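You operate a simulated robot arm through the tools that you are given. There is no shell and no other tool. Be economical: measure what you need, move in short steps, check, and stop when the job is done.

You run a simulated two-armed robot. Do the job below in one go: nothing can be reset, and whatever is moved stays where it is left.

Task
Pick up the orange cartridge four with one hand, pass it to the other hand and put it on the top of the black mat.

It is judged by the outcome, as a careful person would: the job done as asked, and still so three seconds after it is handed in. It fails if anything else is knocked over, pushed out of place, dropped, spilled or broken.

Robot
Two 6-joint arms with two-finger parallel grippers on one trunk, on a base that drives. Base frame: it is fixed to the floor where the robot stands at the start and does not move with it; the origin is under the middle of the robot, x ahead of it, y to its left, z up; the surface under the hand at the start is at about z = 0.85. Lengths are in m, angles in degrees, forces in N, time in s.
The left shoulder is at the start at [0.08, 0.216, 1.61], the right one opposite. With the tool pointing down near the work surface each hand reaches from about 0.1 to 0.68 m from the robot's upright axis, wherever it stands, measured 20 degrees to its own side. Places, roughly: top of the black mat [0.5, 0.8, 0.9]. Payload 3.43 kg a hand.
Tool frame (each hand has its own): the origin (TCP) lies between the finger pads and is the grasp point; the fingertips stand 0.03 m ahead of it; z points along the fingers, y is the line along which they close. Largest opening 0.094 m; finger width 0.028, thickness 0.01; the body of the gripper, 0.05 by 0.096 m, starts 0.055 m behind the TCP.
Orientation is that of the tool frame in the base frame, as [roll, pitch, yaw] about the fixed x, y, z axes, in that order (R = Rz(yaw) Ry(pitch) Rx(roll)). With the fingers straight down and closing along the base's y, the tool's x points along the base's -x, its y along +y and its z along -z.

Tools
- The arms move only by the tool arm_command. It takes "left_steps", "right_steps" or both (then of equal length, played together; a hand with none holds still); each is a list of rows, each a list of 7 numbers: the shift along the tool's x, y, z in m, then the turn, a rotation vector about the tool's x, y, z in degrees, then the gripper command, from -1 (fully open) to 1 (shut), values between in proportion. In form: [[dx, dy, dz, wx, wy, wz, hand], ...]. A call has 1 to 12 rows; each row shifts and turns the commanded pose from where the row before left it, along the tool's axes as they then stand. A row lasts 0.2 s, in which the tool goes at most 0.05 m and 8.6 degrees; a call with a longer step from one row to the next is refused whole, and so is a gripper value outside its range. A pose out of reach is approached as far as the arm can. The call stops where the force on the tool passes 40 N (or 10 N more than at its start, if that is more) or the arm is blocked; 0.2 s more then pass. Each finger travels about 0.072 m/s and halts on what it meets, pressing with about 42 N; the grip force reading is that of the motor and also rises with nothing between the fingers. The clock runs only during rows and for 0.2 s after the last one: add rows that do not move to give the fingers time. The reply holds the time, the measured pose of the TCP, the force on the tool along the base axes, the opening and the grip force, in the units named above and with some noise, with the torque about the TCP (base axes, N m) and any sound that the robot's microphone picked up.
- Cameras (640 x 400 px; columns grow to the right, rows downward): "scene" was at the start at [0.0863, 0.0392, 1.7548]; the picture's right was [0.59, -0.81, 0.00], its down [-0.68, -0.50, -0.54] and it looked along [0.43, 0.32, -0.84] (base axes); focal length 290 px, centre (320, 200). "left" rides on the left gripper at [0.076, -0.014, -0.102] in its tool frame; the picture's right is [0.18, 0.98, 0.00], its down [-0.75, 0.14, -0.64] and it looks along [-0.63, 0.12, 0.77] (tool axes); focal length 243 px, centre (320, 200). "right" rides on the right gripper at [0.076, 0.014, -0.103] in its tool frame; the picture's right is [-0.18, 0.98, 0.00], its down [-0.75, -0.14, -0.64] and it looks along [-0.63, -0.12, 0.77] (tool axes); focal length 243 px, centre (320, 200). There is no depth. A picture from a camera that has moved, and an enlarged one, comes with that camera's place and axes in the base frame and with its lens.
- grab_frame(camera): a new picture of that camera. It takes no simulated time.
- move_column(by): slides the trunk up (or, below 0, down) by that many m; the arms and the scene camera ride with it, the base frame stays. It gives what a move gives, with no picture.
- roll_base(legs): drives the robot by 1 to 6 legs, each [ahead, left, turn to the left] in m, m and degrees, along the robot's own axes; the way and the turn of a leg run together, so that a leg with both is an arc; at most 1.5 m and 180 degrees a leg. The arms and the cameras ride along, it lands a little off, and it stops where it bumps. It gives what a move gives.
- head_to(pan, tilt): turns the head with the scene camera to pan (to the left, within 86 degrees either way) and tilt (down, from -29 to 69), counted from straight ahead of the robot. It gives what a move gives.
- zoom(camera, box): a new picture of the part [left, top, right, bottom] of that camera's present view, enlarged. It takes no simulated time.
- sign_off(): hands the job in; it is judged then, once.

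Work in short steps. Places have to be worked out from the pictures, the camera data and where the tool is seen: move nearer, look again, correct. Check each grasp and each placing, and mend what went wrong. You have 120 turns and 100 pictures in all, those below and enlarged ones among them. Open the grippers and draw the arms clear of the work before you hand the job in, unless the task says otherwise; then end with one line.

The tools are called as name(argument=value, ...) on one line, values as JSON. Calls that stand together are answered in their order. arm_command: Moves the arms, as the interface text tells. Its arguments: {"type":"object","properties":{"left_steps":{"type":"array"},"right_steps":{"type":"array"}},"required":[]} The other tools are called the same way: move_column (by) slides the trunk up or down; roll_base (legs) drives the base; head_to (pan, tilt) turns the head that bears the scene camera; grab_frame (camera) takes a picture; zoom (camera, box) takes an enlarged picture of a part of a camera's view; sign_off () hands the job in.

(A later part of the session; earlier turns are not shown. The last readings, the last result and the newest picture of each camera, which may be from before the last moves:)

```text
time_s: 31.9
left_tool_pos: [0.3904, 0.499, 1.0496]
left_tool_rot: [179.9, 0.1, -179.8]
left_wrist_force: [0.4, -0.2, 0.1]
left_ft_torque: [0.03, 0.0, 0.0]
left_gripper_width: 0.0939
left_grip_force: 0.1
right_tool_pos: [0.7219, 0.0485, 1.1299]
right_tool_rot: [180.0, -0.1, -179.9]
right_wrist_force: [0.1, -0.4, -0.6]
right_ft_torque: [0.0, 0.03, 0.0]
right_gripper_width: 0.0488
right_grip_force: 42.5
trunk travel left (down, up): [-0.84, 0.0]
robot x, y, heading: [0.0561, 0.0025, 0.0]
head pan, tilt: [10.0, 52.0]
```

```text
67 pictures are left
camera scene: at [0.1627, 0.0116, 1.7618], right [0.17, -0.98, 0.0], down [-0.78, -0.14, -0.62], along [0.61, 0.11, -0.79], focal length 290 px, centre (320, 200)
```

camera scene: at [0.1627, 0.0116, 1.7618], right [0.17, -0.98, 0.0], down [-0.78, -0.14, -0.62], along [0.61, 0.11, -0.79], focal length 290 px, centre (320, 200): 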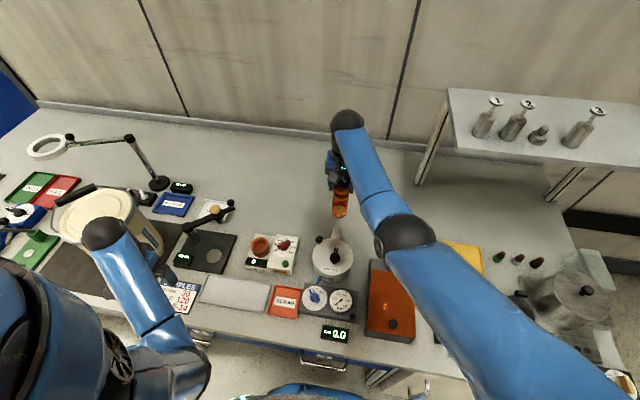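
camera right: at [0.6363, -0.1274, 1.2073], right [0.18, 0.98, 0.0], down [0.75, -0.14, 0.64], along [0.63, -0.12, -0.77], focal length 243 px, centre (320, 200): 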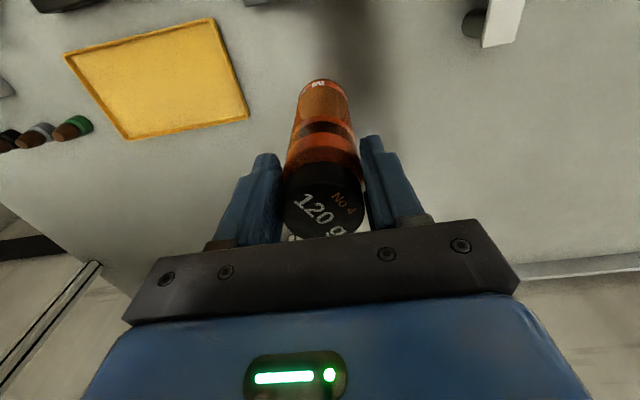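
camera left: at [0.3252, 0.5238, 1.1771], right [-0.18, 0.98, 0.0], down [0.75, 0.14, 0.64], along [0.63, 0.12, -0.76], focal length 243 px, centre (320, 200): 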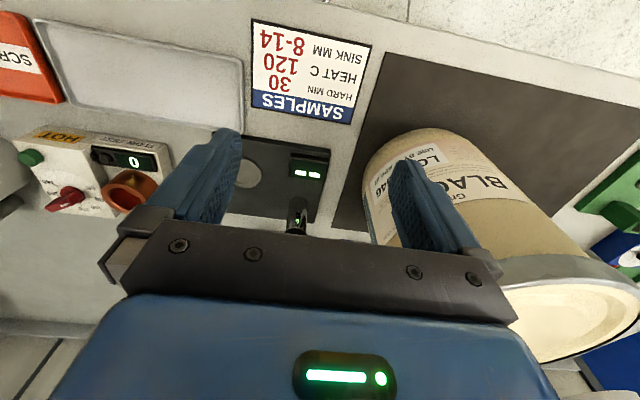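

Bottle held above the rear strip. Now bring the left hand inward over the flat front items, and turn it toward the handover (yaw −35°).

arm_command(left_steps=[[-0.005, -0.045, 0, 0, 0, 0, -1], [-0.005, -0.045, 0, 0, 0, 0, -1], [-0.01, -0.045, 0, 0, 0, 0, -1], [-0.01, -0.045, 0, 0, 0, 0, -1], [-0.02, -0.04, 0, 0, 0, 0, -1], [0, 0, 0, 0, 0, 7, -1], [0, 0, 0, 0, 0, 7, -1], [0, 0, 0, 0, 0, 7, -1], [0, 0, 0, 0, 0, 7, -1], [0, 0, 0, 0, 0, 7, -1], [0, 0, 0, 0, 0, 0, -1]])

grab_frame(camera="left")

```text
time_s: 34.3
left_tool_pos: [0.4403, 0.2769, 1.0421]
left_tool_rot: [179.8, 0.0, 145.0]
left_wrist_force: [-1.1, 0.3, 0.5]
left_ft_torque: [-0.02, 0.0, 0.03]
left_gripper_width: 0.094
left_grip_force: 0.0
left hand out of reach, approached as far as the arm can: row 3
right_tool_pos: [0.7207, 0.0466, 1.1302]
right_tool_rot: [180.0, 0.0, -179.9]
right_wrist_force: [-1.5, 0.6, -0.3]
right_ft_torque: [0.02, -0.03, -0.04]
right_gripper_width: 0.049
right_grip_force: 42.0
trunk travel left (down, up): [-0.84, 0.0]
robot x, y, heading: [0.0561, 0.0004, -0.1]
head pan, tilt: [10.0, 52.0]
```

```text
66 pictures are left
camera left: at [0.3699, 0.3098, 1.1437], right [0.41, 0.91, 0.0], down [0.7, -0.32, 0.64], along [0.59, -0.26, -0.77], focal length 243 px, centre (320, 200)
```

left: 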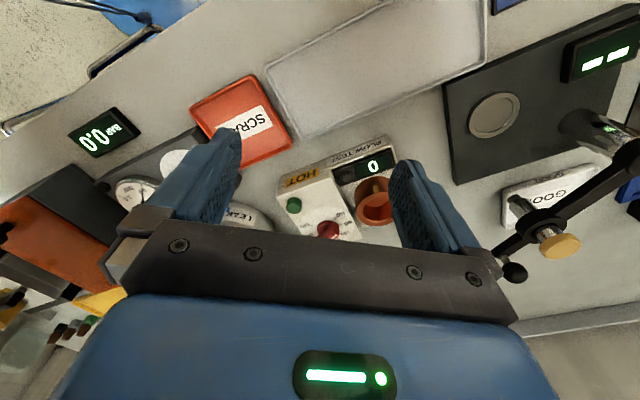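

Path is clear (boom knob is well to the left). Tilt the left tool 50° forward and look.

arm_command(left_steps=[[0, 0, 0, 0, -8.33, 0, -1], [0, 0, 0, 0, -8.33, 0, -1], [0, 0, 0, 0, -8.33, 0, -1], [0, 0, 0, 0, -8.33, 0, -1], [0, 0, 0, 0, -8.33, 0, -1], [0, 0, 0, 0, -8.33, 0, -1], [0, 0, 0, 0, 0, 0, -1]])

grab_frame(camera="left")

```text
time_s: 36.1
left_tool_pos: [0.4607, 0.2568, 1.0617]
left_tool_rot: [175.5, 50.7, 135.5]
left_wrist_force: [0.7, -0.1, -0.4]
left_ft_torque: [0.01, 0.01, -0.05]
left_gripper_width: 0.0941
left_grip_force: 0.1
right_tool_pos: [0.7204, 0.0479, 1.1339]
right_tool_rot: [179.9, 0.0, -179.8]
right_wrist_force: [0.3, -0.8, -0.7]
right_ft_torque: [-0.04, -0.01, 0.03]
right_gripper_width: 0.0489
right_grip_force: 41.8
trunk travel left (down, up): [-0.84, 0.0]
robot x, y, heading: [0.0561, 0.0027, -0.0]
head pan, tilt: [10.0, 52.0]
stopped in row 7 (left hand): the arm was blocked; the commanded pose is now the measured one
```

```text
65 pictures are left
camera left: at [0.3559, 0.3301, 1.0665], right [0.56, 0.82, -0.09], down [0.04, 0.08, 1.0], along [0.83, -0.56, 0.01], focal length 243 px, centre (320, 200)
```

left: 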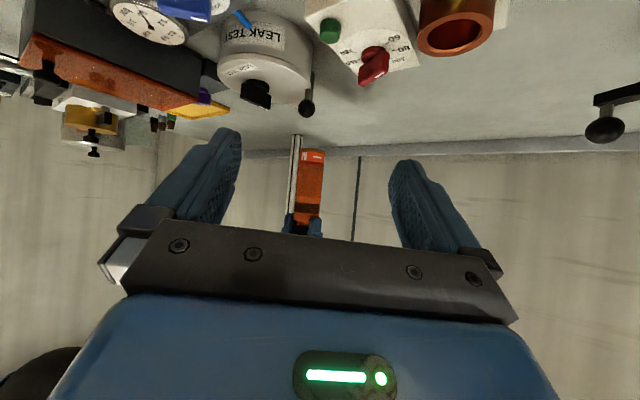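

The left arm got blocked; look at what it met.

head_to(pan=30, tilt=60)

grab_frame(camera="scene")

```text
time_s: 36.9
left_tool_pos: [0.4625, 0.2575, 1.0581]
left_tool_rot: [175.8, 50.7, 135.8]
left_wrist_force: [0.7, 0.6, 0.1]
left_ft_torque: [0.0, 0.0, 0.0]
left_gripper_width: 0.0939
left_grip_force: 0.2
right_tool_pos: [0.7213, 0.047, 1.1307]
right_tool_rot: [-179.9, 0.0, -179.9]
right_wrist_force: [0.3, -1.4, -1.7]
right_ft_torque: [0.03, 0.0, 0.01]
right_gripper_width: 0.0488
right_grip_force: 42.2
trunk travel left (down, up): [-0.84, 0.0]
robot x, y, heading: [0.0577, -0.0031, 0.2]
head pan, tilt: [30.0, 60.0]
```

```text
64 pictures are left
camera scene: at [0.1464, 0.0316, 1.7526], right [0.5, -0.87, 0.0], down [-0.75, -0.43, -0.5], along [0.43, 0.25, -0.87], focal length 290 px, centre (320, 200)
```

scene: 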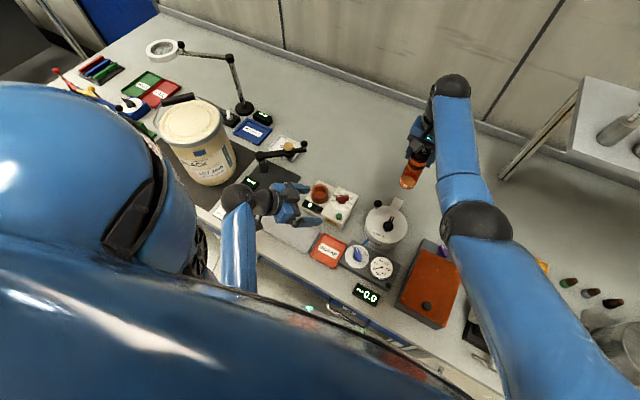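

The folded left arm is the problem (elbow near the body). Extend it forward, toward the handover.

arm_command(left_steps=[[-0.031, 0.011, 0.021, 0, 0, 0, -1], [-0.031, 0.011, 0.021, 0, 0, 0, -1], [-0.031, 0.011, 0.021, 0, 0, 0, -1], [0, 0, 0, 0, 0, 0, -1]])

```text
time_s: 37.9
left_tool_pos: [0.5608, 0.2097, 1.0932]
left_tool_rot: [176.2, 50.6, 136.3]
left_wrist_force: [-0.2, -0.8, 0.6]
left_ft_torque: [0.01, 0.01, -0.02]
left_gripper_width: 0.0939
left_grip_force: 0.1
right_tool_pos: [0.7209, 0.047, 1.1299]
right_tool_rot: [180.0, 0.0, -179.8]
right_wrist_force: [-0.3, -0.2, -0.9]
right_ft_torque: [0.02, 0.01, -0.01]
right_gripper_width: 0.0487
right_grip_force: 41.4
trunk travel left (down, up): [-0.84, 0.0]
robot x, y, heading: [0.0576, 0.0005, -0.1]
head pan, tilt: [30.0, 60.0]
```

Good. Correct the small roll/yaw error and go to the pre-grasp ~0.14 m back from the bottle.

arm_command(left_steps=[[0, 0, 0, 3.8, 0, 0, -1], [0, 0, 0, -3.33, 0, -2.8, -1], [0, 0, 0, -3.33, 0, -2.8, -1], [-0.031, -0.014, 0.021, 0, 0, 0, -1], [-0.031, -0.014, 0.021, 0, 0, 0, -1], [-0.031, -0.014, 0.021, 0, 0, 0, -1], [0, 0, 0, 0, 0, 0, -1]])

grab_frame(camera="left")

grab_frame(camera="scene")

```text
time_s: 39.5
left_tool_pos: [0.6266, 0.1142, 1.1221]
left_tool_rot: [-179.8, 50.6, 145.1]
left_wrist_force: [-0.4, 0.1, -0.4]
left_ft_torque: [-0.02, 0.03, 0.0]
left_gripper_width: 0.0939
left_grip_force: 0.1
right_tool_pos: [0.7219, 0.0455, 1.1297]
right_tool_rot: [-180.0, 0.0, -179.9]
right_wrist_force: [-0.4, 0.0, -1.0]
right_ft_torque: [0.01, 0.01, 0.0]
right_gripper_width: 0.049
right_grip_force: 41.5
trunk travel left (down, up): [-0.84, 0.0]
robot x, y, heading: [0.062, 0.0047, -0.0]
head pan, tilt: [30.0, 60.0]
```

```text
63 pictures are left
camera left: at [0.5143, 0.1758, 1.1278], right [0.47, 0.87, -0.14], down [0.07, 0.13, 0.99], along [0.88, -0.47, 0.0], focal length 243 px, centre (320, 200)
```

left: 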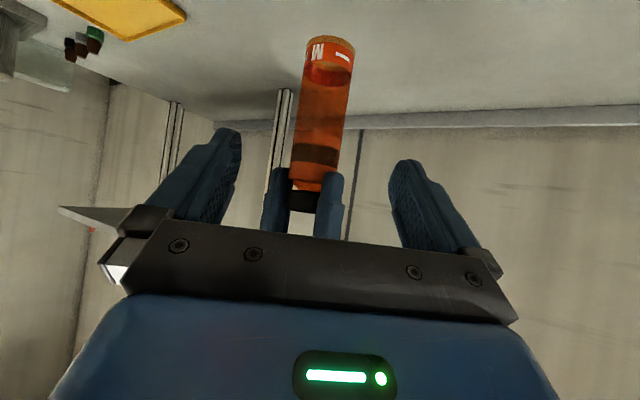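

```text
62 pictures are left
camera scene: at [0.1456, 0.0316, 1.7519], right [0.5, -0.87, 0.0], down [-0.75, -0.43, -0.5], along [0.43, 0.25, -0.87], focal length 290 px, centre (320, 200)
```

scene: 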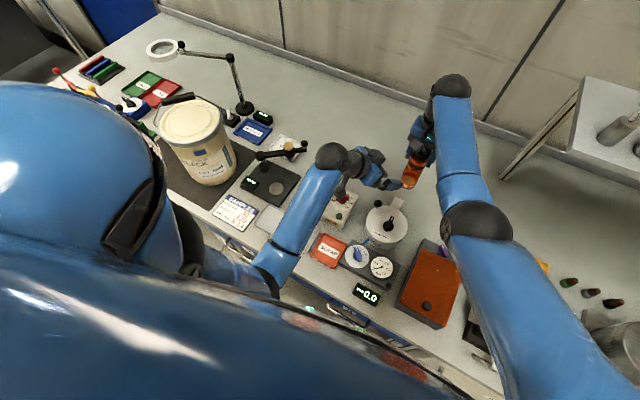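

Nicely lined up. Advance 0.09, check.

arm_command(left_steps=[[-0.001, 0, 0.03, 0, 0, 0, -1], [0, 0, 0.03, 0, 0, 0, -1], [0, 0, 0.03, 0, 0, 0, -1], [0, 0, 0, 0, 0, 0, -1]])

grab_frame(camera="left")

zoom(camera="scene", box=[340, 110, 500, 210])

```text
time_s: 40.5
left_tool_pos: [0.6825, 0.0742, 1.0656]
left_tool_rot: [-180.0, 50.6, 145.2]
left_wrist_force: [0.0, -0.3, 0.2]
left_ft_torque: [-0.03, 0.0, -0.02]
left_gripper_width: 0.0941
left_grip_force: 0.2
right_tool_pos: [0.7202, 0.0472, 1.1304]
right_tool_rot: [-180.0, 0.0, -179.9]
right_wrist_force: [-0.4, 0.1, -2.1]
right_ft_torque: [0.01, 0.02, -0.02]
right_gripper_width: 0.0488
right_grip_force: 41.8
trunk travel left (down, up): [-0.84, 0.0]
robot x, y, heading: [0.0561, -0.0028, 0.0]
head pan, tilt: [30.0, 60.0]
```

```text
61 pictures are left
camera left: at [0.5701, 0.1357, 1.0705], right [0.47, 0.87, -0.14], down [0.07, 0.13, 0.99], along [0.88, -0.47, 0.0], focal length 243 px, centre (320, 200)
```

left: 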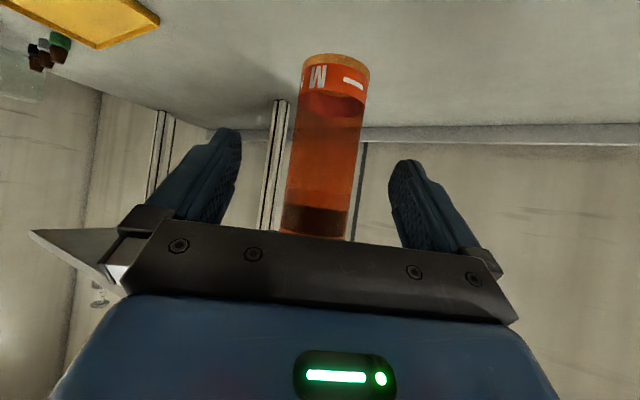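

```text
4.00 times, centred on (420, 160) of scene
camera zoom: at [0.1464, 0.0318, 1.7519], right [0.5, -0.87, 0.0], down [-0.75, -0.43, -0.5], along [0.43, 0.25, -0.87], focal length 1161 px, centre (-80, 360)
```

zoom: 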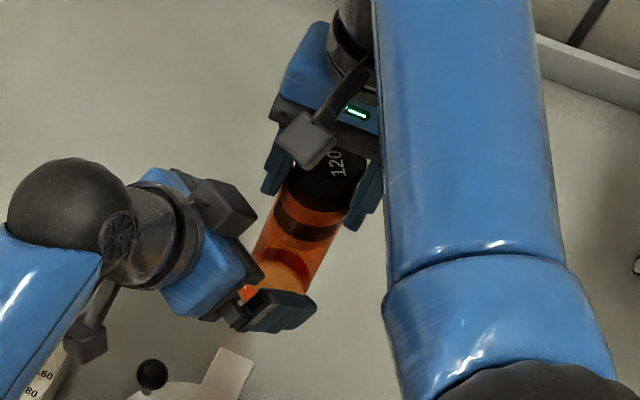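

Good clearance. Advance the final 0.048, read forces.

arm_command(left_steps=[[0, 0.001, 0.024, 0, 0, 0, -1], [0, 0, 0.024, 0, 0, 0, -1], [0, 0, 0, 0, 0, 0, -1]])

zoom(camera="scene", box=[340, 110, 500, 210])

grab_frame(camera="left")

```text
time_s: 41.3
left_tool_pos: [0.7138, 0.0544, 1.0355]
left_tool_rot: [-179.9, 50.7, 145.0]
left_wrist_force: [-13.4, 2.5, 9.6]
left_ft_torque: [0.04, -0.91, 0.28]
left_gripper_width: 0.094
left_grip_force: 0.1
right_tool_pos: [0.7212, 0.0452, 1.1303]
right_tool_rot: [-180.0, 0.1, 180.0]
right_wrist_force: [14.2, -1.0, -10.4]
right_ft_torque: [-0.33, -0.4, -0.42]
right_gripper_width: 0.0491
right_grip_force: 42.4
trunk travel left (down, up): [-0.84, 0.0]
robot x, y, heading: [0.0554, -0.0018, 0.1]
head pan, tilt: [30.0, 60.0]
```

```text
4.00 times, centred on (420, 160) of scene
camera zoom: at [0.146, 0.0316, 1.7519], right [0.5, -0.87, 0.0], down [-0.75, -0.43, -0.5], along [0.43, 0.25, -0.87], focal length 1161 px, centre (-80, 360)
```

zoom: 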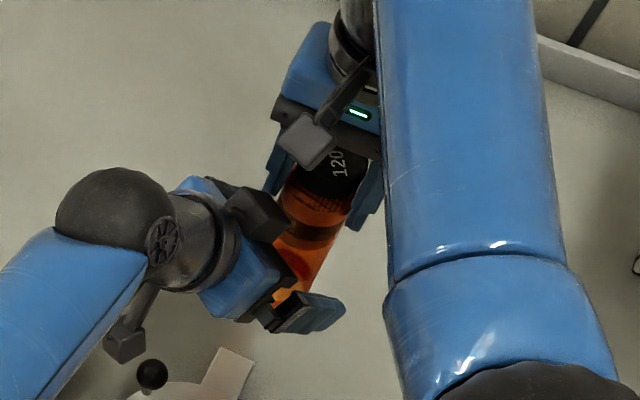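

```text
58 pictures are left
camera left: at [0.6014, 0.1156, 1.0407], right [0.47, 0.87, -0.14], down [0.07, 0.13, 0.99], along [0.88, -0.47, 0.0], focal length 243 px, centre (320, 200)
```

left: 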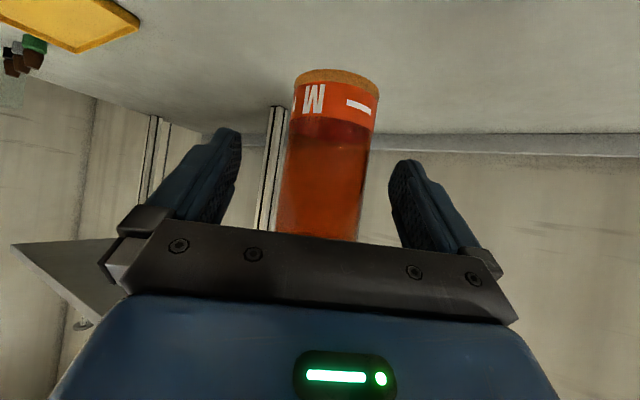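

The palm edge is pressing the bottle (16 N). Back off 10 mm along the tool axis and recheck.

arm_command(left_steps=[[0, 0, -0.01, 0, 0, 0, -1], [0, 0, 0, 0, 0, 0, -1]])

```text
time_s: 41.9
left_tool_pos: [0.7075, 0.0572, 1.0413]
left_tool_rot: [-179.9, 50.5, 145.1]
left_wrist_force: [0.6, 0.2, 0.6]
left_ft_torque: [0.01, 0.02, 0.03]
left_gripper_width: 0.0941
left_grip_force: 0.1
right_tool_pos: [0.7211, 0.0471, 1.1296]
right_tool_rot: [-179.9, -0.1, -179.9]
right_wrist_force: [-0.3, -0.3, -0.9]
right_ft_torque: [0.02, 0.01, 0.0]
right_gripper_width: 0.0487
right_grip_force: 41.7
trunk travel left (down, up): [-0.84, 0.0]
robot x, y, heading: [0.0573, -0.0019, 0.1]
head pan, tilt: [30.0, 60.0]
```

Free again. Advance 4 mm back and close the left hand gradually, watching for force.

arm_command(left_steps=[[0, 0, 0.004, 0, 0, 0, -0.5], [0, 0, 0, 0, 0, 0, 0], [0, 0, 0, 0, 0, 0, 0.3], [0, 0, 0, 0, 0, 0, 1], [0, 0, 0, 0, 0, 0, 1], [0, 0, 0, 0, 0, 0, 1]])

grab_frame(camera="left")

zoom(camera="scene", box=[340, 110, 500, 210])

```text
time_s: 43.3
left_tool_pos: [0.7101, 0.0564, 1.0384]
left_tool_rot: [-180.0, 50.5, 145.2]
left_wrist_force: [16.3, 22.7, -4.9]
left_ft_torque: [-0.83, 0.51, 0.66]
left_gripper_width: 0.0489
left_grip_force: 41.9
right_tool_pos: [0.7217, 0.0452, 1.129]
right_tool_rot: [-179.8, -0.3, 179.9]
right_wrist_force: [-15.6, -22.8, 5.7]
right_ft_torque: [-1.08, 1.02, -0.27]
right_gripper_width: 0.0489
right_grip_force: 42.3
trunk travel left (down, up): [-0.84, 0.0]
robot x, y, heading: [0.0576, -0.0019, 0.2]
head pan, tilt: [30.0, 60.0]
```

```text
57 pictures are left
camera left: at [0.5979, 0.1181, 1.0447], right [0.47, 0.87, -0.14], down [0.07, 0.13, 0.99], along [0.88, -0.47, 0.0], focal length 243 px, centre (320, 200)
```

left: 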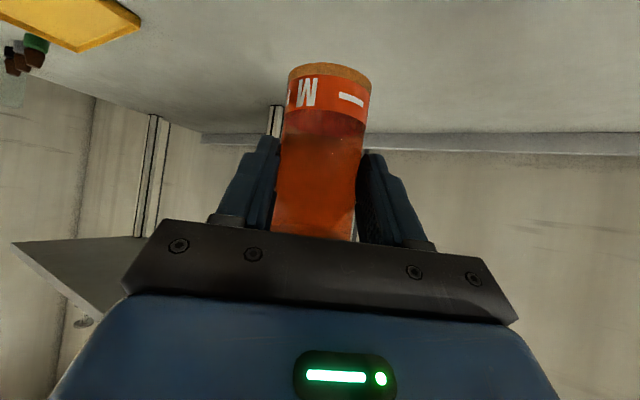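

```text
4.00 times, centred on (420, 160) of scene
camera zoom: at [0.1466, 0.0315, 1.7519], right [0.5, -0.87, 0.0], down [-0.75, -0.43, -0.5], along [0.43, 0.25, -0.87], focal length 1161 px, centre (-80, 360)
```

zoom: 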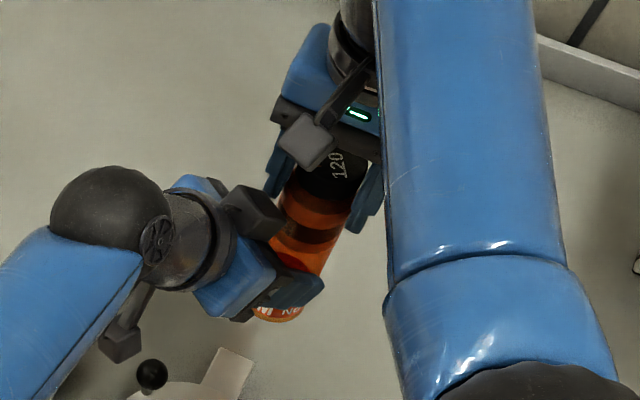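

Both hold it, with ~28 N side load between the hands. Relieve it by shifting the left hand along its +y.

arm_command(left_steps=[[0, 0.003, 0, 0, 0, 0, 1], [0, 0, 0, 0, 0, 0, 1]])

```text
time_s: 43.9
left_tool_pos: [0.7142, 0.0574, 1.0395]
left_tool_rot: [-179.9, 50.6, 145.1]
left_wrist_force: [-1.1, 17.3, 5.1]
left_ft_torque: [-0.82, -0.84, 0.38]
left_gripper_width: 0.0486
left_grip_force: 42.3
right_tool_pos: [0.7223, 0.0459, 1.1297]
right_tool_rot: [-179.9, 0.0, 180.0]
right_wrist_force: [1.3, -17.1, -5.5]
right_ft_torque: [-0.82, 0.59, -0.25]
right_gripper_width: 0.0487
right_grip_force: 41.9
trunk travel left (down, up): [-0.84, 0.0]
robot x, y, heading: [0.0566, -0.0016, 0.0]
head pan, tilt: [30.0, 60.0]
```

arm_command(left_steps=[[0.0008, 0.0018, -0.001, 0, 0, 0, 1], [0, 0, 0, 0, 0, 0, 1]])

```text
time_s: 44.5
left_tool_pos: [0.7121, 0.0584, 1.0385]
left_tool_rot: [-179.8, 50.6, 145.0]
left_wrist_force: [-3.3, 6.6, 8.3]
left_ft_torque: [-0.29, 0.14, 0.14]
left_gripper_width: 0.0486
left_grip_force: 41.9
right_tool_pos: [0.7202, 0.0482, 1.1298]
right_tool_rot: [180.0, 0.0, -179.8]
right_wrist_force: [3.0, -7.4, -8.7]
right_ft_torque: [-0.38, -0.48, -0.09]
right_gripper_width: 0.049
right_grip_force: 42.5
trunk travel left (down, up): [-0.84, 0.0]
robot x, y, heading: [0.0573, -0.001, -0.2]
head pan, tilt: [30.0, 60.0]
```

Load is small now. Open the right hand just enough, then draw it straight up.

arm_command(right_steps=[[0, 0, 0, 0, 0, 0, 0], [0, 0, 0, 0, 0, 0, -0.4], [0, 0, 0, 0, 0, 0, -0.4]], left_steps=[[0, 0, 0, 0, 0, 0, 1], [0, 0, 0, 0, 0, 0, 1], [0, 0, 0, 0, 0, 0, 1]])

zoom(camera="scene", box=[340, 110, 500, 210])

```text
time_s: 45.3
left_tool_pos: [0.7111, 0.0593, 1.0384]
left_tool_rot: [-179.9, 50.5, 145.1]
left_wrist_force: [0.2, -0.5, -0.1]
left_ft_torque: [0.04, 0.02, -0.02]
left_gripper_width: 0.0484
left_grip_force: 42.0
right_tool_pos: [0.7208, 0.0474, 1.1307]
right_tool_rot: [-180.0, 0.0, -179.9]
right_wrist_force: [0.3, 0.5, -0.4]
right_ft_torque: [0.01, 0.03, -0.02]
right_gripper_width: 0.0655
right_grip_force: 0.1
trunk travel left (down, up): [-0.84, 0.0]
robot x, y, heading: [0.0594, 0.001, -0.0]
head pan, tilt: [30.0, 60.0]
```

```text
4.00 times, centred on (420, 160) of scene
camera zoom: at [0.1467, 0.0315, 1.7519], right [0.5, -0.87, 0.0], down [-0.75, -0.43, -0.5], along [0.43, 0.25, -0.87], focal length 1161 px, centre (-80, 360)
```

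zoom: 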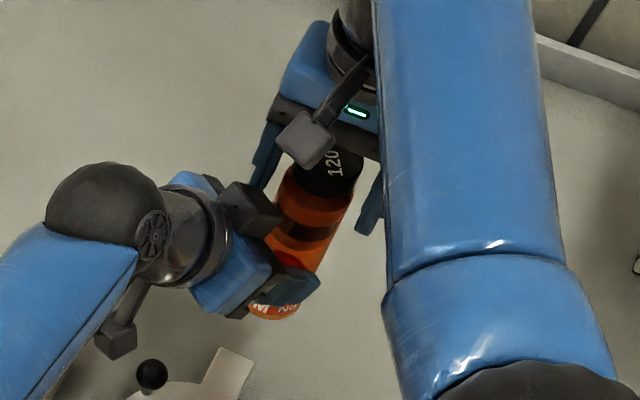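

The left alone holds it. Separate: right up, left slightly down.

arm_command(right_steps=[[0, 0, -0.02, 0, 0, 0, -0.4], [0, 0, -0.02, 0, 0, 0, -0.4], [0, 0, 0, 0, 0, 0, -0.4]], left_steps=[[0.0115, 0, 0.0096, 0, 0, 0, 1], [0.0115, 0, 0.0096, 0, 0, 0, 1], [0, 0, 0, 0, 0, 0, 1]])

grab_frame(camera="right")

```text
time_s: 46.1
left_tool_pos: [0.713, 0.0609, 1.008]
left_tool_rot: [-179.9, 50.7, 145.1]
left_wrist_force: [1.0, -0.1, -1.4]
left_ft_torque: [0.02, 0.02, -0.03]
left_gripper_width: 0.0485
left_grip_force: 41.3
right_tool_pos: [0.7219, 0.0473, 1.1693]
right_tool_rot: [179.9, -0.1, -179.9]
right_wrist_force: [-0.4, 0.1, -0.2]
right_ft_torque: [0.0, 0.01, 0.02]
right_gripper_width: 0.0657
right_grip_force: 0.0
trunk travel left (down, up): [-0.84, 0.0]
robot x, y, heading: [0.0554, 0.0003, 0.2]
head pan, tilt: [30.0, 60.0]
```

```text
54 pictures are left
camera right: at [0.6457, 0.0611, 1.273], right [0.18, 0.98, 0.0], down [0.75, -0.14, 0.64], along [0.63, -0.12, -0.77], focal length 243 px, centre (320, 200)
```

right: 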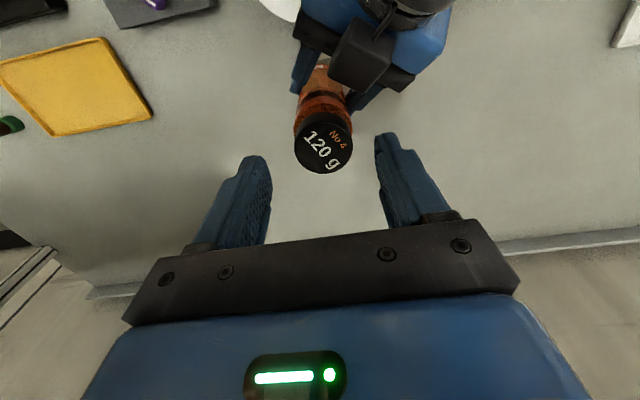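

Separated. Move the right hand away to its own side, then raise the left so the bottle clears everything low.

arm_command(right_steps=[[0, -0.045, 0, 0, 0, 0, -0.4], [0, -0.045, 0, 0, 0, 0, -0.4], [0.005, -0.045, 0.01, 0, 0, 0, -0.4], [0.01, -0.045, 0.01, 0, 0, 0, -0.4], [0.01, -0.045, 0.02, 0, 0, 0, -0.4], [0.01, -0.045, 0.02, 0, 0, 0, -0.4], [0, 0, 0, 0, 0, 0, -0.4]], left_steps=[[0, 0, 0, 0, 0, 0, 1], [0, 0, 0, 0, 0, 0, 1], [0, 0, 0, 0, 0, 0, 1], [0, 0, 0, 0, 0, 0, 1], [-0.0291, 0, -0.0244, 0, 0, 0, 1], [-0.0291, 0, -0.0244, 0, 0, 0, 1], [0, 0, 0, 0, 0, 0, 1]])

grab_frame(camera="scene")

```text
refused: row 5 steps farther than a row can; nothing moved
```

```text
53 pictures are left
camera scene: at [0.1467, 0.0315, 1.7518], right [0.5, -0.87, 0.0], down [-0.75, -0.43, -0.5], along [0.43, 0.25, -0.87], focal length 290 px, centre (320, 200)
```

scene: 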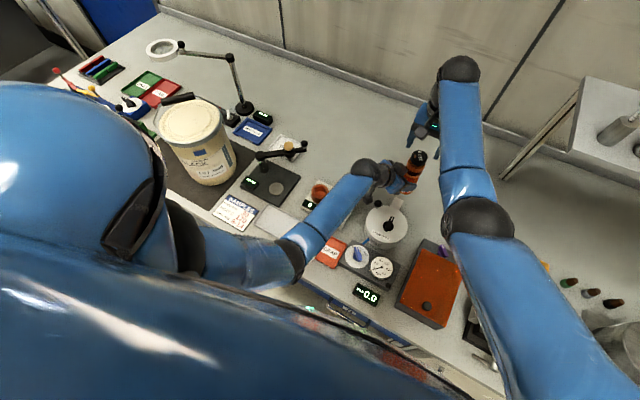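

A row was slightly too long; same motion with smaller steps.

arm_command(right_steps=[[0, -0.045, 0, 0, 0, 0, -0.4], [0, -0.045, 0, 0, 0, 0, -0.4], [0.005, -0.04, 0.01, 0, 0, 0, -0.4], [0.01, -0.04, 0.01, 0, 0, 0, -0.4], [0.01, -0.04, 0.02, 0, 0, 0, -0.4], [0.01, -0.04, 0.02, 0, 0, 0, -0.4], [0, 0, 0, 0, 0, 0, -0.4]], left_steps=[[0, 0, 0, 0, 0, 0, 1], [0, 0, 0, 0, 0, 0, 1], [0, 0, 0, 0, 0, 0, 1], [0, 0, 0, 0, 0, 0, 1], [-0.0291, 0, -0.0244, 0, 0, 0, 1], [-0.0291, 0, -0.0244, 0, 0, 0, 1], [0, 0, 0, 0, 0, 0, 1]])

grab_frame(camera="scene")

```text
time_s: 47.7
left_tool_pos: [0.7128, 0.061, 1.0863]
left_tool_rot: [-179.8, 50.5, 145.0]
left_wrist_force: [0.0, -0.1, -0.8]
left_ft_torque: [0.03, 0.0, 0.02]
left_gripper_width: 0.0488
left_grip_force: 41.5
right_tool_pos: [0.6854, -0.2047, 1.1079]
right_tool_rot: [-180.0, 0.0, -179.9]
right_wrist_force: [-0.3, 0.7, -0.7]
right_ft_torque: [0.01, 0.04, 0.0]
right_gripper_width: 0.0658
right_grip_force: 0.0
trunk travel left (down, up): [-0.84, 0.0]
robot x, y, heading: [0.0583, -0.0011, 0.3]
head pan, tilt: [30.0, 60.0]
```

```text
52 pictures are left
camera scene: at [0.1469, 0.0321, 1.7518], right [0.5, -0.87, 0.0], down [-0.75, -0.43, -0.5], along [0.43, 0.25, -0.87], focal length 290 px, centre (320, 200)
```

scene: 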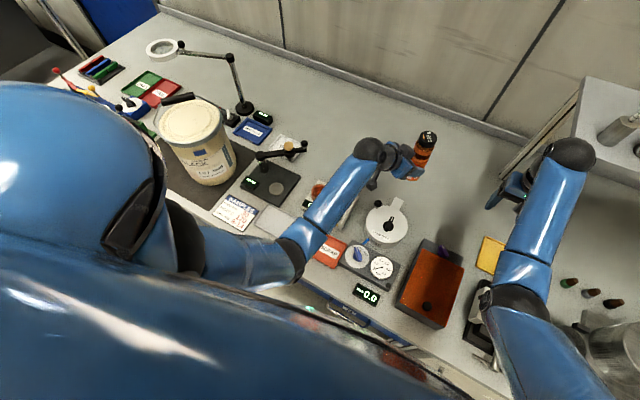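

All clear. Back the robot 0.45 m off the table.

roll_base(legs=[[-0.45, 0, 0]])

grab_frame(camera="scene")

```text
time_s: 50.5
left_tool_pos: [0.2476, 0.0599, 1.0855]
left_tool_rot: [-179.8, 50.5, 145.1]
left_wrist_force: [0.6, 0.4, -1.1]
left_ft_torque: [0.0, 0.02, -0.03]
left_gripper_width: 0.0486
left_grip_force: 41.9
right_tool_pos: [0.2215, -0.2029, 1.107]
right_tool_rot: [-180.0, -0.1, -180.0]
right_wrist_force: [-0.6, 0.2, -0.5]
right_ft_torque: [-0.02, 0.01, -0.01]
right_gripper_width: 0.0658
right_grip_force: 0.1
trunk travel left (down, up): [-0.84, 0.0]
robot x, y, heading: [-0.4079, -0.002, 0.1]
head pan, tilt: [30.0, 60.0]
```

```text
51 pictures are left
camera scene: at [-0.3173, 0.0313, 1.7516], right [0.5, -0.87, 0.0], down [-0.75, -0.43, -0.5], along [0.43, 0.25, -0.87], focal length 290 px, centre (320, 200)
```

scene: 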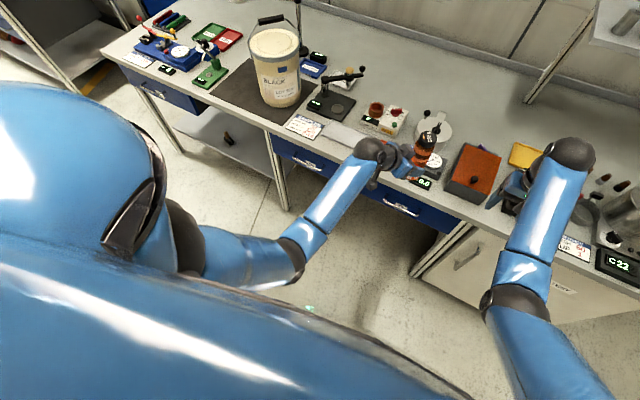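

Clear. Zoom on the mat to place its corners and the bucket.

zoom(camera="scene", box=[130, 10, 370, 160])

```text
2.67 times, centred on (250, 85) of scene
camera zoom: at [-0.3173, 0.0313, 1.7516], right [0.5, -0.87, 0.0], down [-0.75, -0.43, -0.5], along [0.43, 0.25, -0.87], focal length 774 px, centre (507, 507)
```

zoom: 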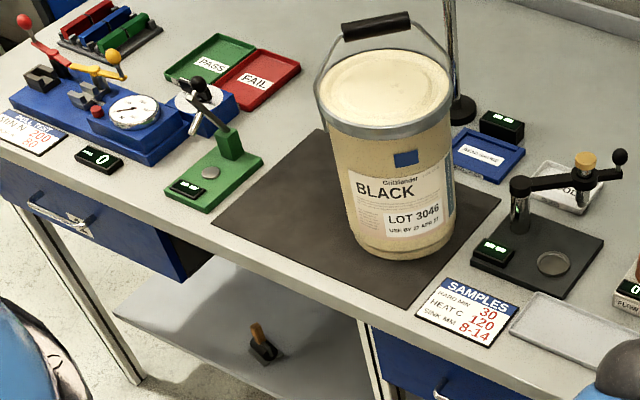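

Mat spans x 0.36–0.65, y 0.61–1.0; the bucket stands around (0.52,0.735). Free target: about (0.45,0.92). Drive left 0.67 m with the hands off the table edge.

roll_base(legs=[[0, 0.67, 0]])

```text
time_s: 54.2
left_tool_pos: [0.2492, 0.7264, 1.0871]
left_tool_rot: [-179.9, 50.5, 144.5]
left_wrist_force: [0.0, -0.5, -0.8]
left_ft_torque: [0.01, 0.04, 0.01]
left_gripper_width: 0.0486
left_grip_force: 42.9
right_tool_pos: [0.2203, 0.464, 1.1085]
right_tool_rot: [179.9, -0.1, 179.5]
right_wrist_force: [0.6, -1.0, -0.1]
right_ft_torque: [0.02, 0.04, -0.02]
right_gripper_width: 0.0659
right_grip_force: 0.1
trunk travel left (down, up): [-0.84, 0.0]
robot x, y, heading: [-0.4044, 0.674, -0.5]
head pan, tilt: [30.0, 60.0]
```

Swing the left tool to point nearly straight ahead and move it out in front of its own shoulder.

arm_command(left_steps=[[0, 0, 0, -5.17, 0, -4.34, 1], [0, 0, 0, -5.17, 0, -4.34, 1], [0, 0, 0, -5.17, 0, -4.34, 1], [0, 0, 0, -5.17, 0, -4.34, 1], [0.0074, 0.0367, -0.0088, 0, 0, 0, 1], [0.0074, 0.0367, -0.0088, 0, 0, 0, 1], [0.0074, 0.0367, -0.0088, 0, 0, 0, 1], [0.0074, 0.0367, -0.0088, 0, 0, 0, 1], [0.0074, 0.0367, -0.0088, 0, 0, 0, 1], [0, 0, 0, 0, 0, 0, 1]])

grab_frame(camera="scene")

grab_frame(camera="left")

```text
time_s: 56.4
left_tool_pos: [0.2199, 0.9184, 1.0861]
left_tool_rot: [-179.5, 50.5, 171.8]
left_wrist_force: [-0.6, 0.3, -1.3]
left_ft_torque: [-0.01, 0.06, 0.0]
left_gripper_width: 0.0483
left_grip_force: 42.2
right_tool_pos: [0.2197, 0.4649, 1.108]
right_tool_rot: [-180.0, 0.0, 179.5]
right_wrist_force: [0.3, 0.6, -0.3]
right_ft_torque: [0.01, 0.02, 0.0]
right_gripper_width: 0.0661
right_grip_force: 0.1
trunk travel left (down, up): [-0.84, 0.0]
robot x, y, heading: [-0.4086, 0.6732, -0.4]
head pan, tilt: [30.0, 60.0]
```

```text
49 pictures are left
camera scene: at [-0.3174, 0.705, 1.7519], right [0.49, -0.87, 0.0], down [-0.75, -0.43, -0.5], along [0.43, 0.25, -0.87], focal length 290 px, centre (320, 200)
```

scene: 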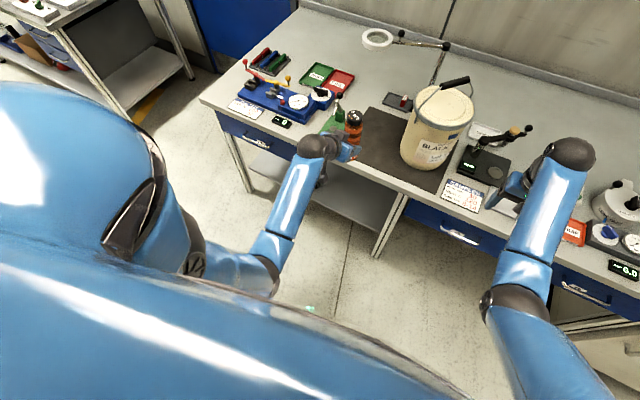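

```text
48 pictures are left
camera left: at [0.0915, 0.9225, 1.0932], right [0.03, 0.99, -0.15], down [0.01, 0.15, 0.99], along [1.0, -0.03, 0.0], focal length 243 px, centre (320, 200)
```

left: 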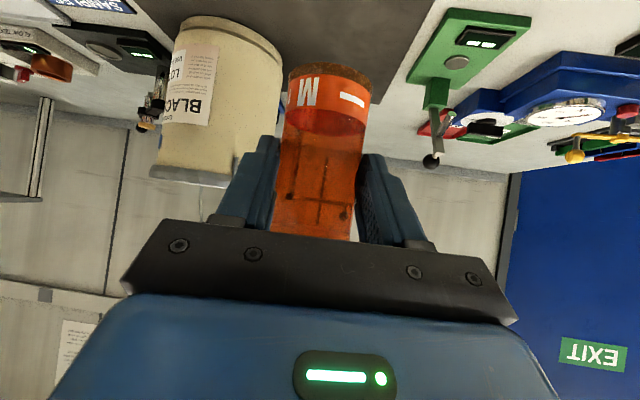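

Bottle upright and clear of bucket and green stand on this line. Drive ahead 0.217 m to bring it over the mat target.

roll_base(legs=[[0.217, 0, 0]])

grab_frame(camera="scene")

grab_frame(camera="left")

```text
time_s: 58.1
left_tool_pos: [0.432, 0.913, 1.0899]
left_tool_rot: [-179.5, 50.7, 171.6]
left_wrist_force: [0.3, -0.5, -1.0]
left_ft_torque: [0.01, 0.05, -0.02]
left_gripper_width: 0.0484
left_grip_force: 42.5
right_tool_pos: [0.4305, 0.4612, 1.1113]
right_tool_rot: [180.0, 0.2, 179.2]
right_wrist_force: [0.0, 0.0, -0.4]
right_ft_torque: [0.0, -0.05, 0.02]
right_gripper_width: 0.0659
right_grip_force: 0.1
trunk travel left (down, up): [-0.84, 0.0]
robot x, y, heading: [-0.1916, 0.6757, -0.7]
head pan, tilt: [30.0, 60.0]
```

```text
47 pictures are left
camera scene: at [-0.1096, 0.7025, 1.7523], right [0.49, -0.87, 0.0], down [-0.75, -0.42, -0.5], along [0.44, 0.24, -0.86], focal length 290 px, centre (320, 200)
```

scene: 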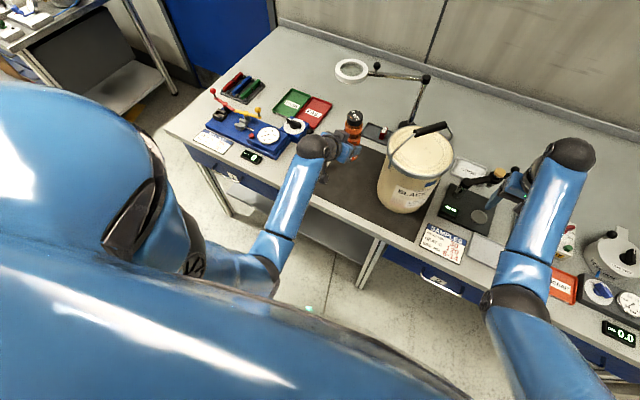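

```text
46 pictures are left
camera left: at [0.3027, 0.9186, 1.0953], right [0.03, 0.99, -0.15], down [0.0, 0.15, 0.99], along [1.0, -0.03, 0.0], focal length 243 px, centre (320, 200)
```

left: 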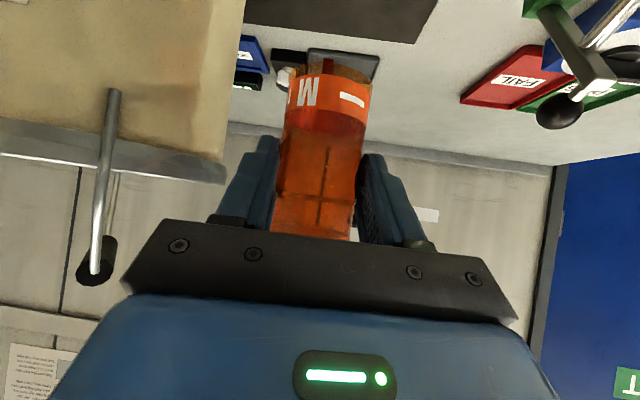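

Bottle over (0.446,0.911), inside the mat's free part. Lower 0.15 first.

arm_command(left_steps=[[0.0232, 0, 0.0191, 0, 0, 0, 1], [0.0232, 0, 0.0191, 0, 0, 0, 1], [0.0232, 0, 0.0191, 0, 0, 0, 1], [0.0232, 0, 0.0191, 0, 0, 0, 1], [0.0232, 0, 0.0191, 0, 0, 0, 1], [0, 0, 0, 0, 0, 0, 1]])

zoom(camera="scene", box=[280, 90, 440, 190])

grab_frame(camera="left")

```text
time_s: 59.5
left_tool_pos: [0.4351, 0.9108, 0.9382]
left_tool_rot: [-179.5, 50.4, 171.6]
left_wrist_force: [-0.1, -0.3, -1.8]
left_ft_torque: [-0.01, -0.02, -0.03]
left_gripper_width: 0.0484
left_grip_force: 42.1
right_tool_pos: [0.4331, 0.4614, 1.1084]
right_tool_rot: [180.0, 0.0, 179.4]
right_wrist_force: [-0.1, -0.6, -0.2]
right_ft_torque: [-0.01, 0.03, 0.0]
right_gripper_width: 0.0661
right_grip_force: 0.1
trunk travel left (down, up): [-0.84, 0.0]
robot x, y, heading: [-0.1938, 0.6768, -0.7]
head pan, tilt: [30.0, 60.0]
```

```text
4.00 times, centred on (360, 140) of scene
camera zoom: at [-0.1037, 0.7025, 1.7519], right [0.49, -0.87, 0.0], down [-0.75, -0.42, -0.5], along [0.44, 0.24, -0.87], focal length 1161 px, centre (160, 440)
```

zoom: 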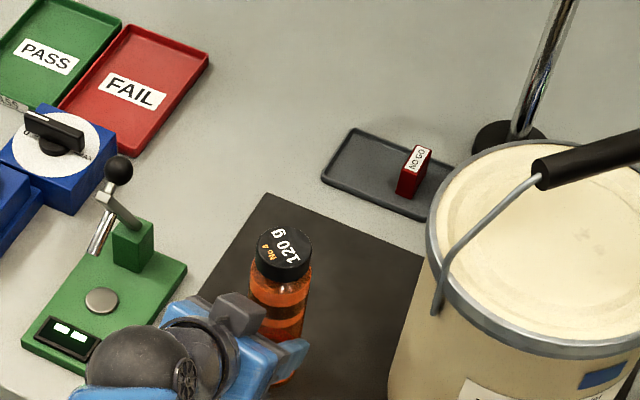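

```text
44 pictures are left
camera left: at [0.307, 0.9156, 0.9434], right [0.03, 0.99, -0.15], down [0.01, 0.15, 0.99], along [1.0, -0.03, 0.0], focal length 243 px, centre (320, 200)
```

left: 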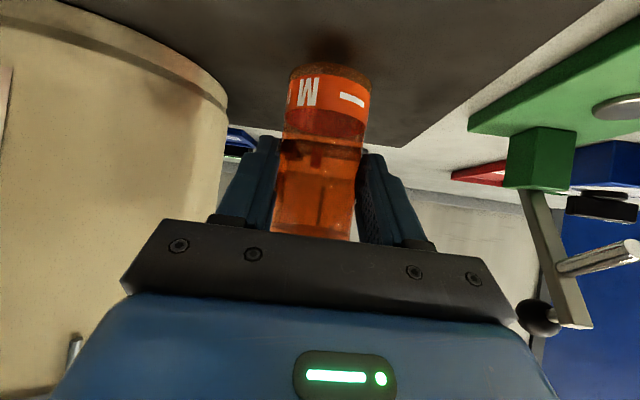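

About 2 cm above the mat. Lower in small steps watching the vertical force.

arm_command(left_steps=[[0.0058, 0, 0.0048, 0, 0, 0, 1], [0.0058, 0, 0.0048, 0, 0, 0, 1], [0, 0, 0, 0, 0, 0, 1]])

grab_frame(camera="left")

```text
time_s: 60.3
left_tool_pos: [0.4349, 0.9113, 0.9216]
left_tool_rot: [-179.3, 50.4, 171.8]
left_wrist_force: [-0.3, 0.5, -1.6]
left_ft_torque: [0.03, 0.02, 0.0]
left_gripper_width: 0.0487
left_grip_force: 42.3
right_tool_pos: [0.4333, 0.4616, 1.1086]
right_tool_rot: [-180.0, 0.0, 179.4]
right_wrist_force: [0.1, 1.0, 0.0]
right_ft_torque: [0.03, 0.03, 0.01]
right_gripper_width: 0.0657
right_grip_force: 0.1
trunk travel left (down, up): [-0.84, 0.0]
robot x, y, heading: [-0.1922, 0.675, -0.7]
head pan, tilt: [30.0, 60.0]
```

```text
43 pictures are left
camera left: at [0.3071, 0.9169, 0.9277], right [0.03, 0.99, -0.15], down [0.01, 0.15, 0.99], along [1.0, -0.03, 0.0], focal length 243 px, centre (320, 200)
```

left: 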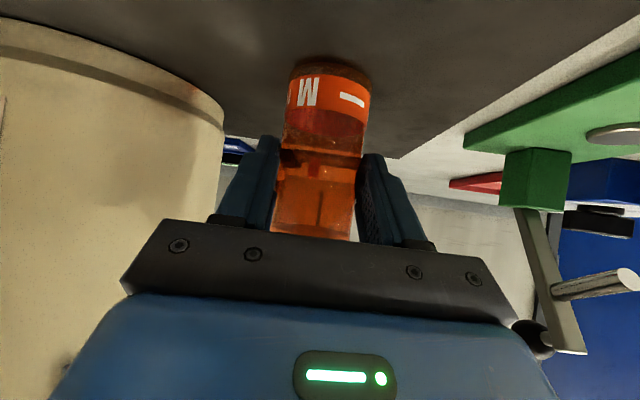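

arm_command(left_steps=[[0.0027, 0, 0.0022, 0, 0, 0, 1], [0, 0, 0, 0, 0, 0, 1]])

arm_command(left_steps=[[0.0023, 0, 0.0019, 0, 0, 0, 1], [0, 0, 0, 0, 0, 0, 1]])

```text
time_s: 60.9
left_tool_pos: [0.4345, 0.912, 0.9182]
left_tool_rot: [-179.5, 50.4, 171.6]
left_wrist_force: [-1.3, 0.5, -1.4]
left_ft_torque: [0.01, 0.04, 0.0]
left_gripper_width: 0.0484
left_grip_force: 42.0
right_tool_pos: [0.4341, 0.4598, 1.1087]
right_tool_rot: [-180.0, 0.0, 179.3]
right_wrist_force: [-1.0, -0.4, -0.5]
right_ft_torque: [-0.02, 0.0, -0.01]
right_gripper_width: 0.0659
right_grip_force: 0.1
trunk travel left (down, up): [-0.84, 0.0]
robot x, y, heading: [-0.1908, 0.6761, -0.5]
head pan, tilt: [30.0, 60.0]
```

```text
time_s: 61.5
left_tool_pos: [0.4349, 0.9117, 0.9168]
left_tool_rot: [-179.7, 50.7, 171.6]
left_wrist_force: [-0.8, 0.0, 6.3]
left_ft_torque: [0.18, -0.12, 0.06]
left_gripper_width: 0.0481
left_grip_force: 42.3
right_tool_pos: [0.4329, 0.4603, 1.109]
right_tool_rot: [-179.9, 0.0, 179.3]
right_wrist_force: [0.1, 0.4, 0.1]
right_ft_torque: [-0.03, 0.01, 0.02]
right_gripper_width: 0.0657
right_grip_force: 0.0
trunk travel left (down, up): [-0.84, 0.0]
robot x, y, heading: [-0.1908, 0.6717, -0.6]
head pan, tilt: [30.0, 60.0]
```

Touched down (+6 N, little torque, so nearly flat). Release gently.

arm_command(left_steps=[[0, 0, 0, 0, 0, 0, 0.2], [0, 0, 0, 0, 0, 0, -0.1], [0, 0, 0, 0, 0, 0, -0.5], [0, 0, 0, 0, 0, 0, -1], [0, 0, 0, 0, 0, 0, -1], [0, 0, 0, 0, 0, 0, -1]])

grab_frame(camera="left")

zoom(camera="scene", box=[280, 90, 440, 190])

```text
time_s: 62.9
left_tool_pos: [0.4353, 0.9115, 0.916]
left_tool_rot: [-179.5, 50.6, 171.7]
left_wrist_force: [-0.4, -0.8, -0.6]
left_ft_torque: [-0.01, 0.02, -0.01]
left_gripper_width: 0.0938
left_grip_force: 0.1
right_tool_pos: [0.4334, 0.46, 1.1089]
right_tool_rot: [180.0, 0.0, 179.3]
right_wrist_force: [1.0, 0.1, -0.2]
right_ft_torque: [-0.02, 0.01, -0.03]
right_gripper_width: 0.0657
right_grip_force: 0.0
trunk travel left (down, up): [-0.84, 0.0]
robot x, y, heading: [-0.1936, 0.6687, -0.6]
head pan, tilt: [30.0, 60.0]
```

```text
42 pictures are left
camera left: at [0.3065, 0.9172, 0.9216], right [0.03, 0.99, -0.15], down [0.01, 0.15, 0.99], along [1.0, -0.03, 0.0], focal length 243 px, centre (320, 200)
```

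left: 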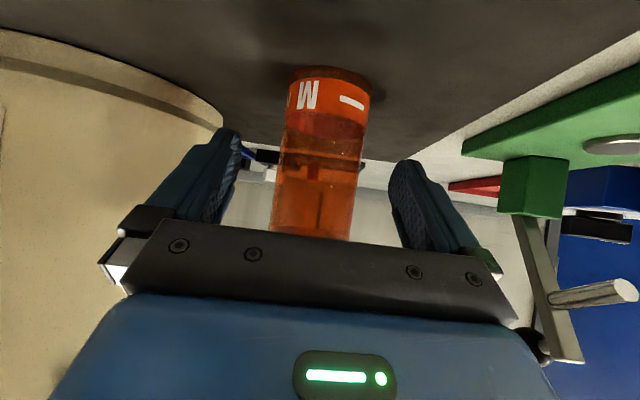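

```text
4.00 times, centred on (360, 140) of scene
camera zoom: at [-0.1029, 0.7024, 1.7519], right [0.49, -0.87, 0.0], down [-0.76, -0.42, -0.5], along [0.44, 0.24, -0.87], focal length 1161 px, centre (160, 440)
```

zoom: 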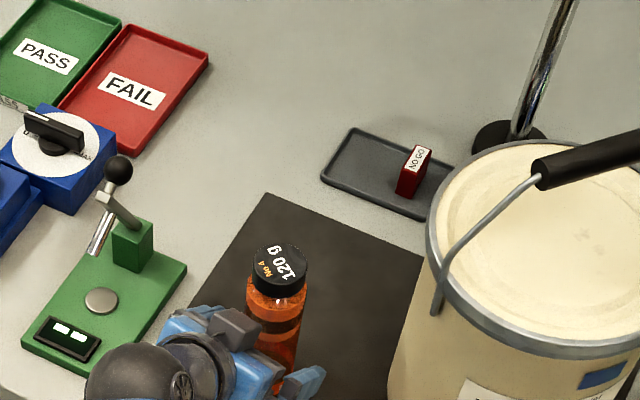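

It stands on the mat, free of the fingers. Withdraw along the tool axis.

arm_command(left_steps=[[0, 0, -0.02, 0, 0, 0, -1], [0, 0, -0.03, 0, 0, 0, -1], [0, 0, -0.04, 0, 0, 0, -1], [0, 0, -0.04, 0, 0, 0, -1], [0, 0, 0, 0, 0, 0, -1]])

grab_frame(camera="left")

```text
time_s: 64.1
left_tool_pos: [0.3368, 0.9295, 0.9996]
left_tool_rot: [-179.5, 50.5, 171.7]
left_wrist_force: [1.4, -0.6, 0.2]
left_ft_torque: [0.01, 0.02, 0.02]
left_gripper_width: 0.0939
left_grip_force: 0.0
right_tool_pos: [0.4343, 0.4602, 1.1082]
right_tool_rot: [-180.0, 0.0, 179.3]
right_wrist_force: [-0.1, -0.2, -0.6]
right_ft_torque: [-0.01, 0.01, -0.01]
right_gripper_width: 0.0658
right_grip_force: 0.1
trunk travel left (down, up): [-0.84, 0.0]
robot x, y, heading: [-0.1902, 0.6731, -0.9]
head pan, tilt: [30.0, 60.0]
```

```text
40 pictures are left
camera left: at [0.2071, 0.9354, 1.0059], right [0.03, 0.99, -0.15], down [0.01, 0.15, 0.99], along [1.0, -0.03, 0.0], focal length 243 px, centre (320, 200)
```

left: 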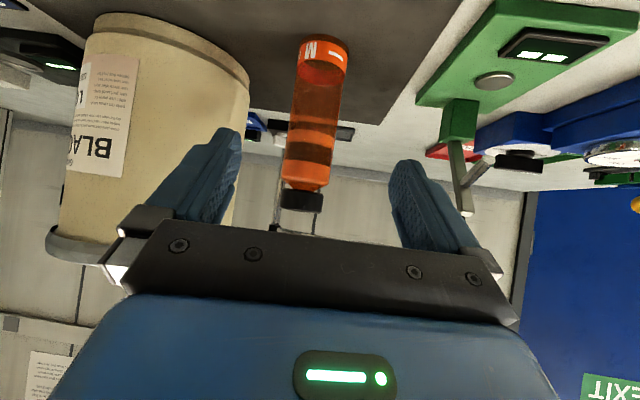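

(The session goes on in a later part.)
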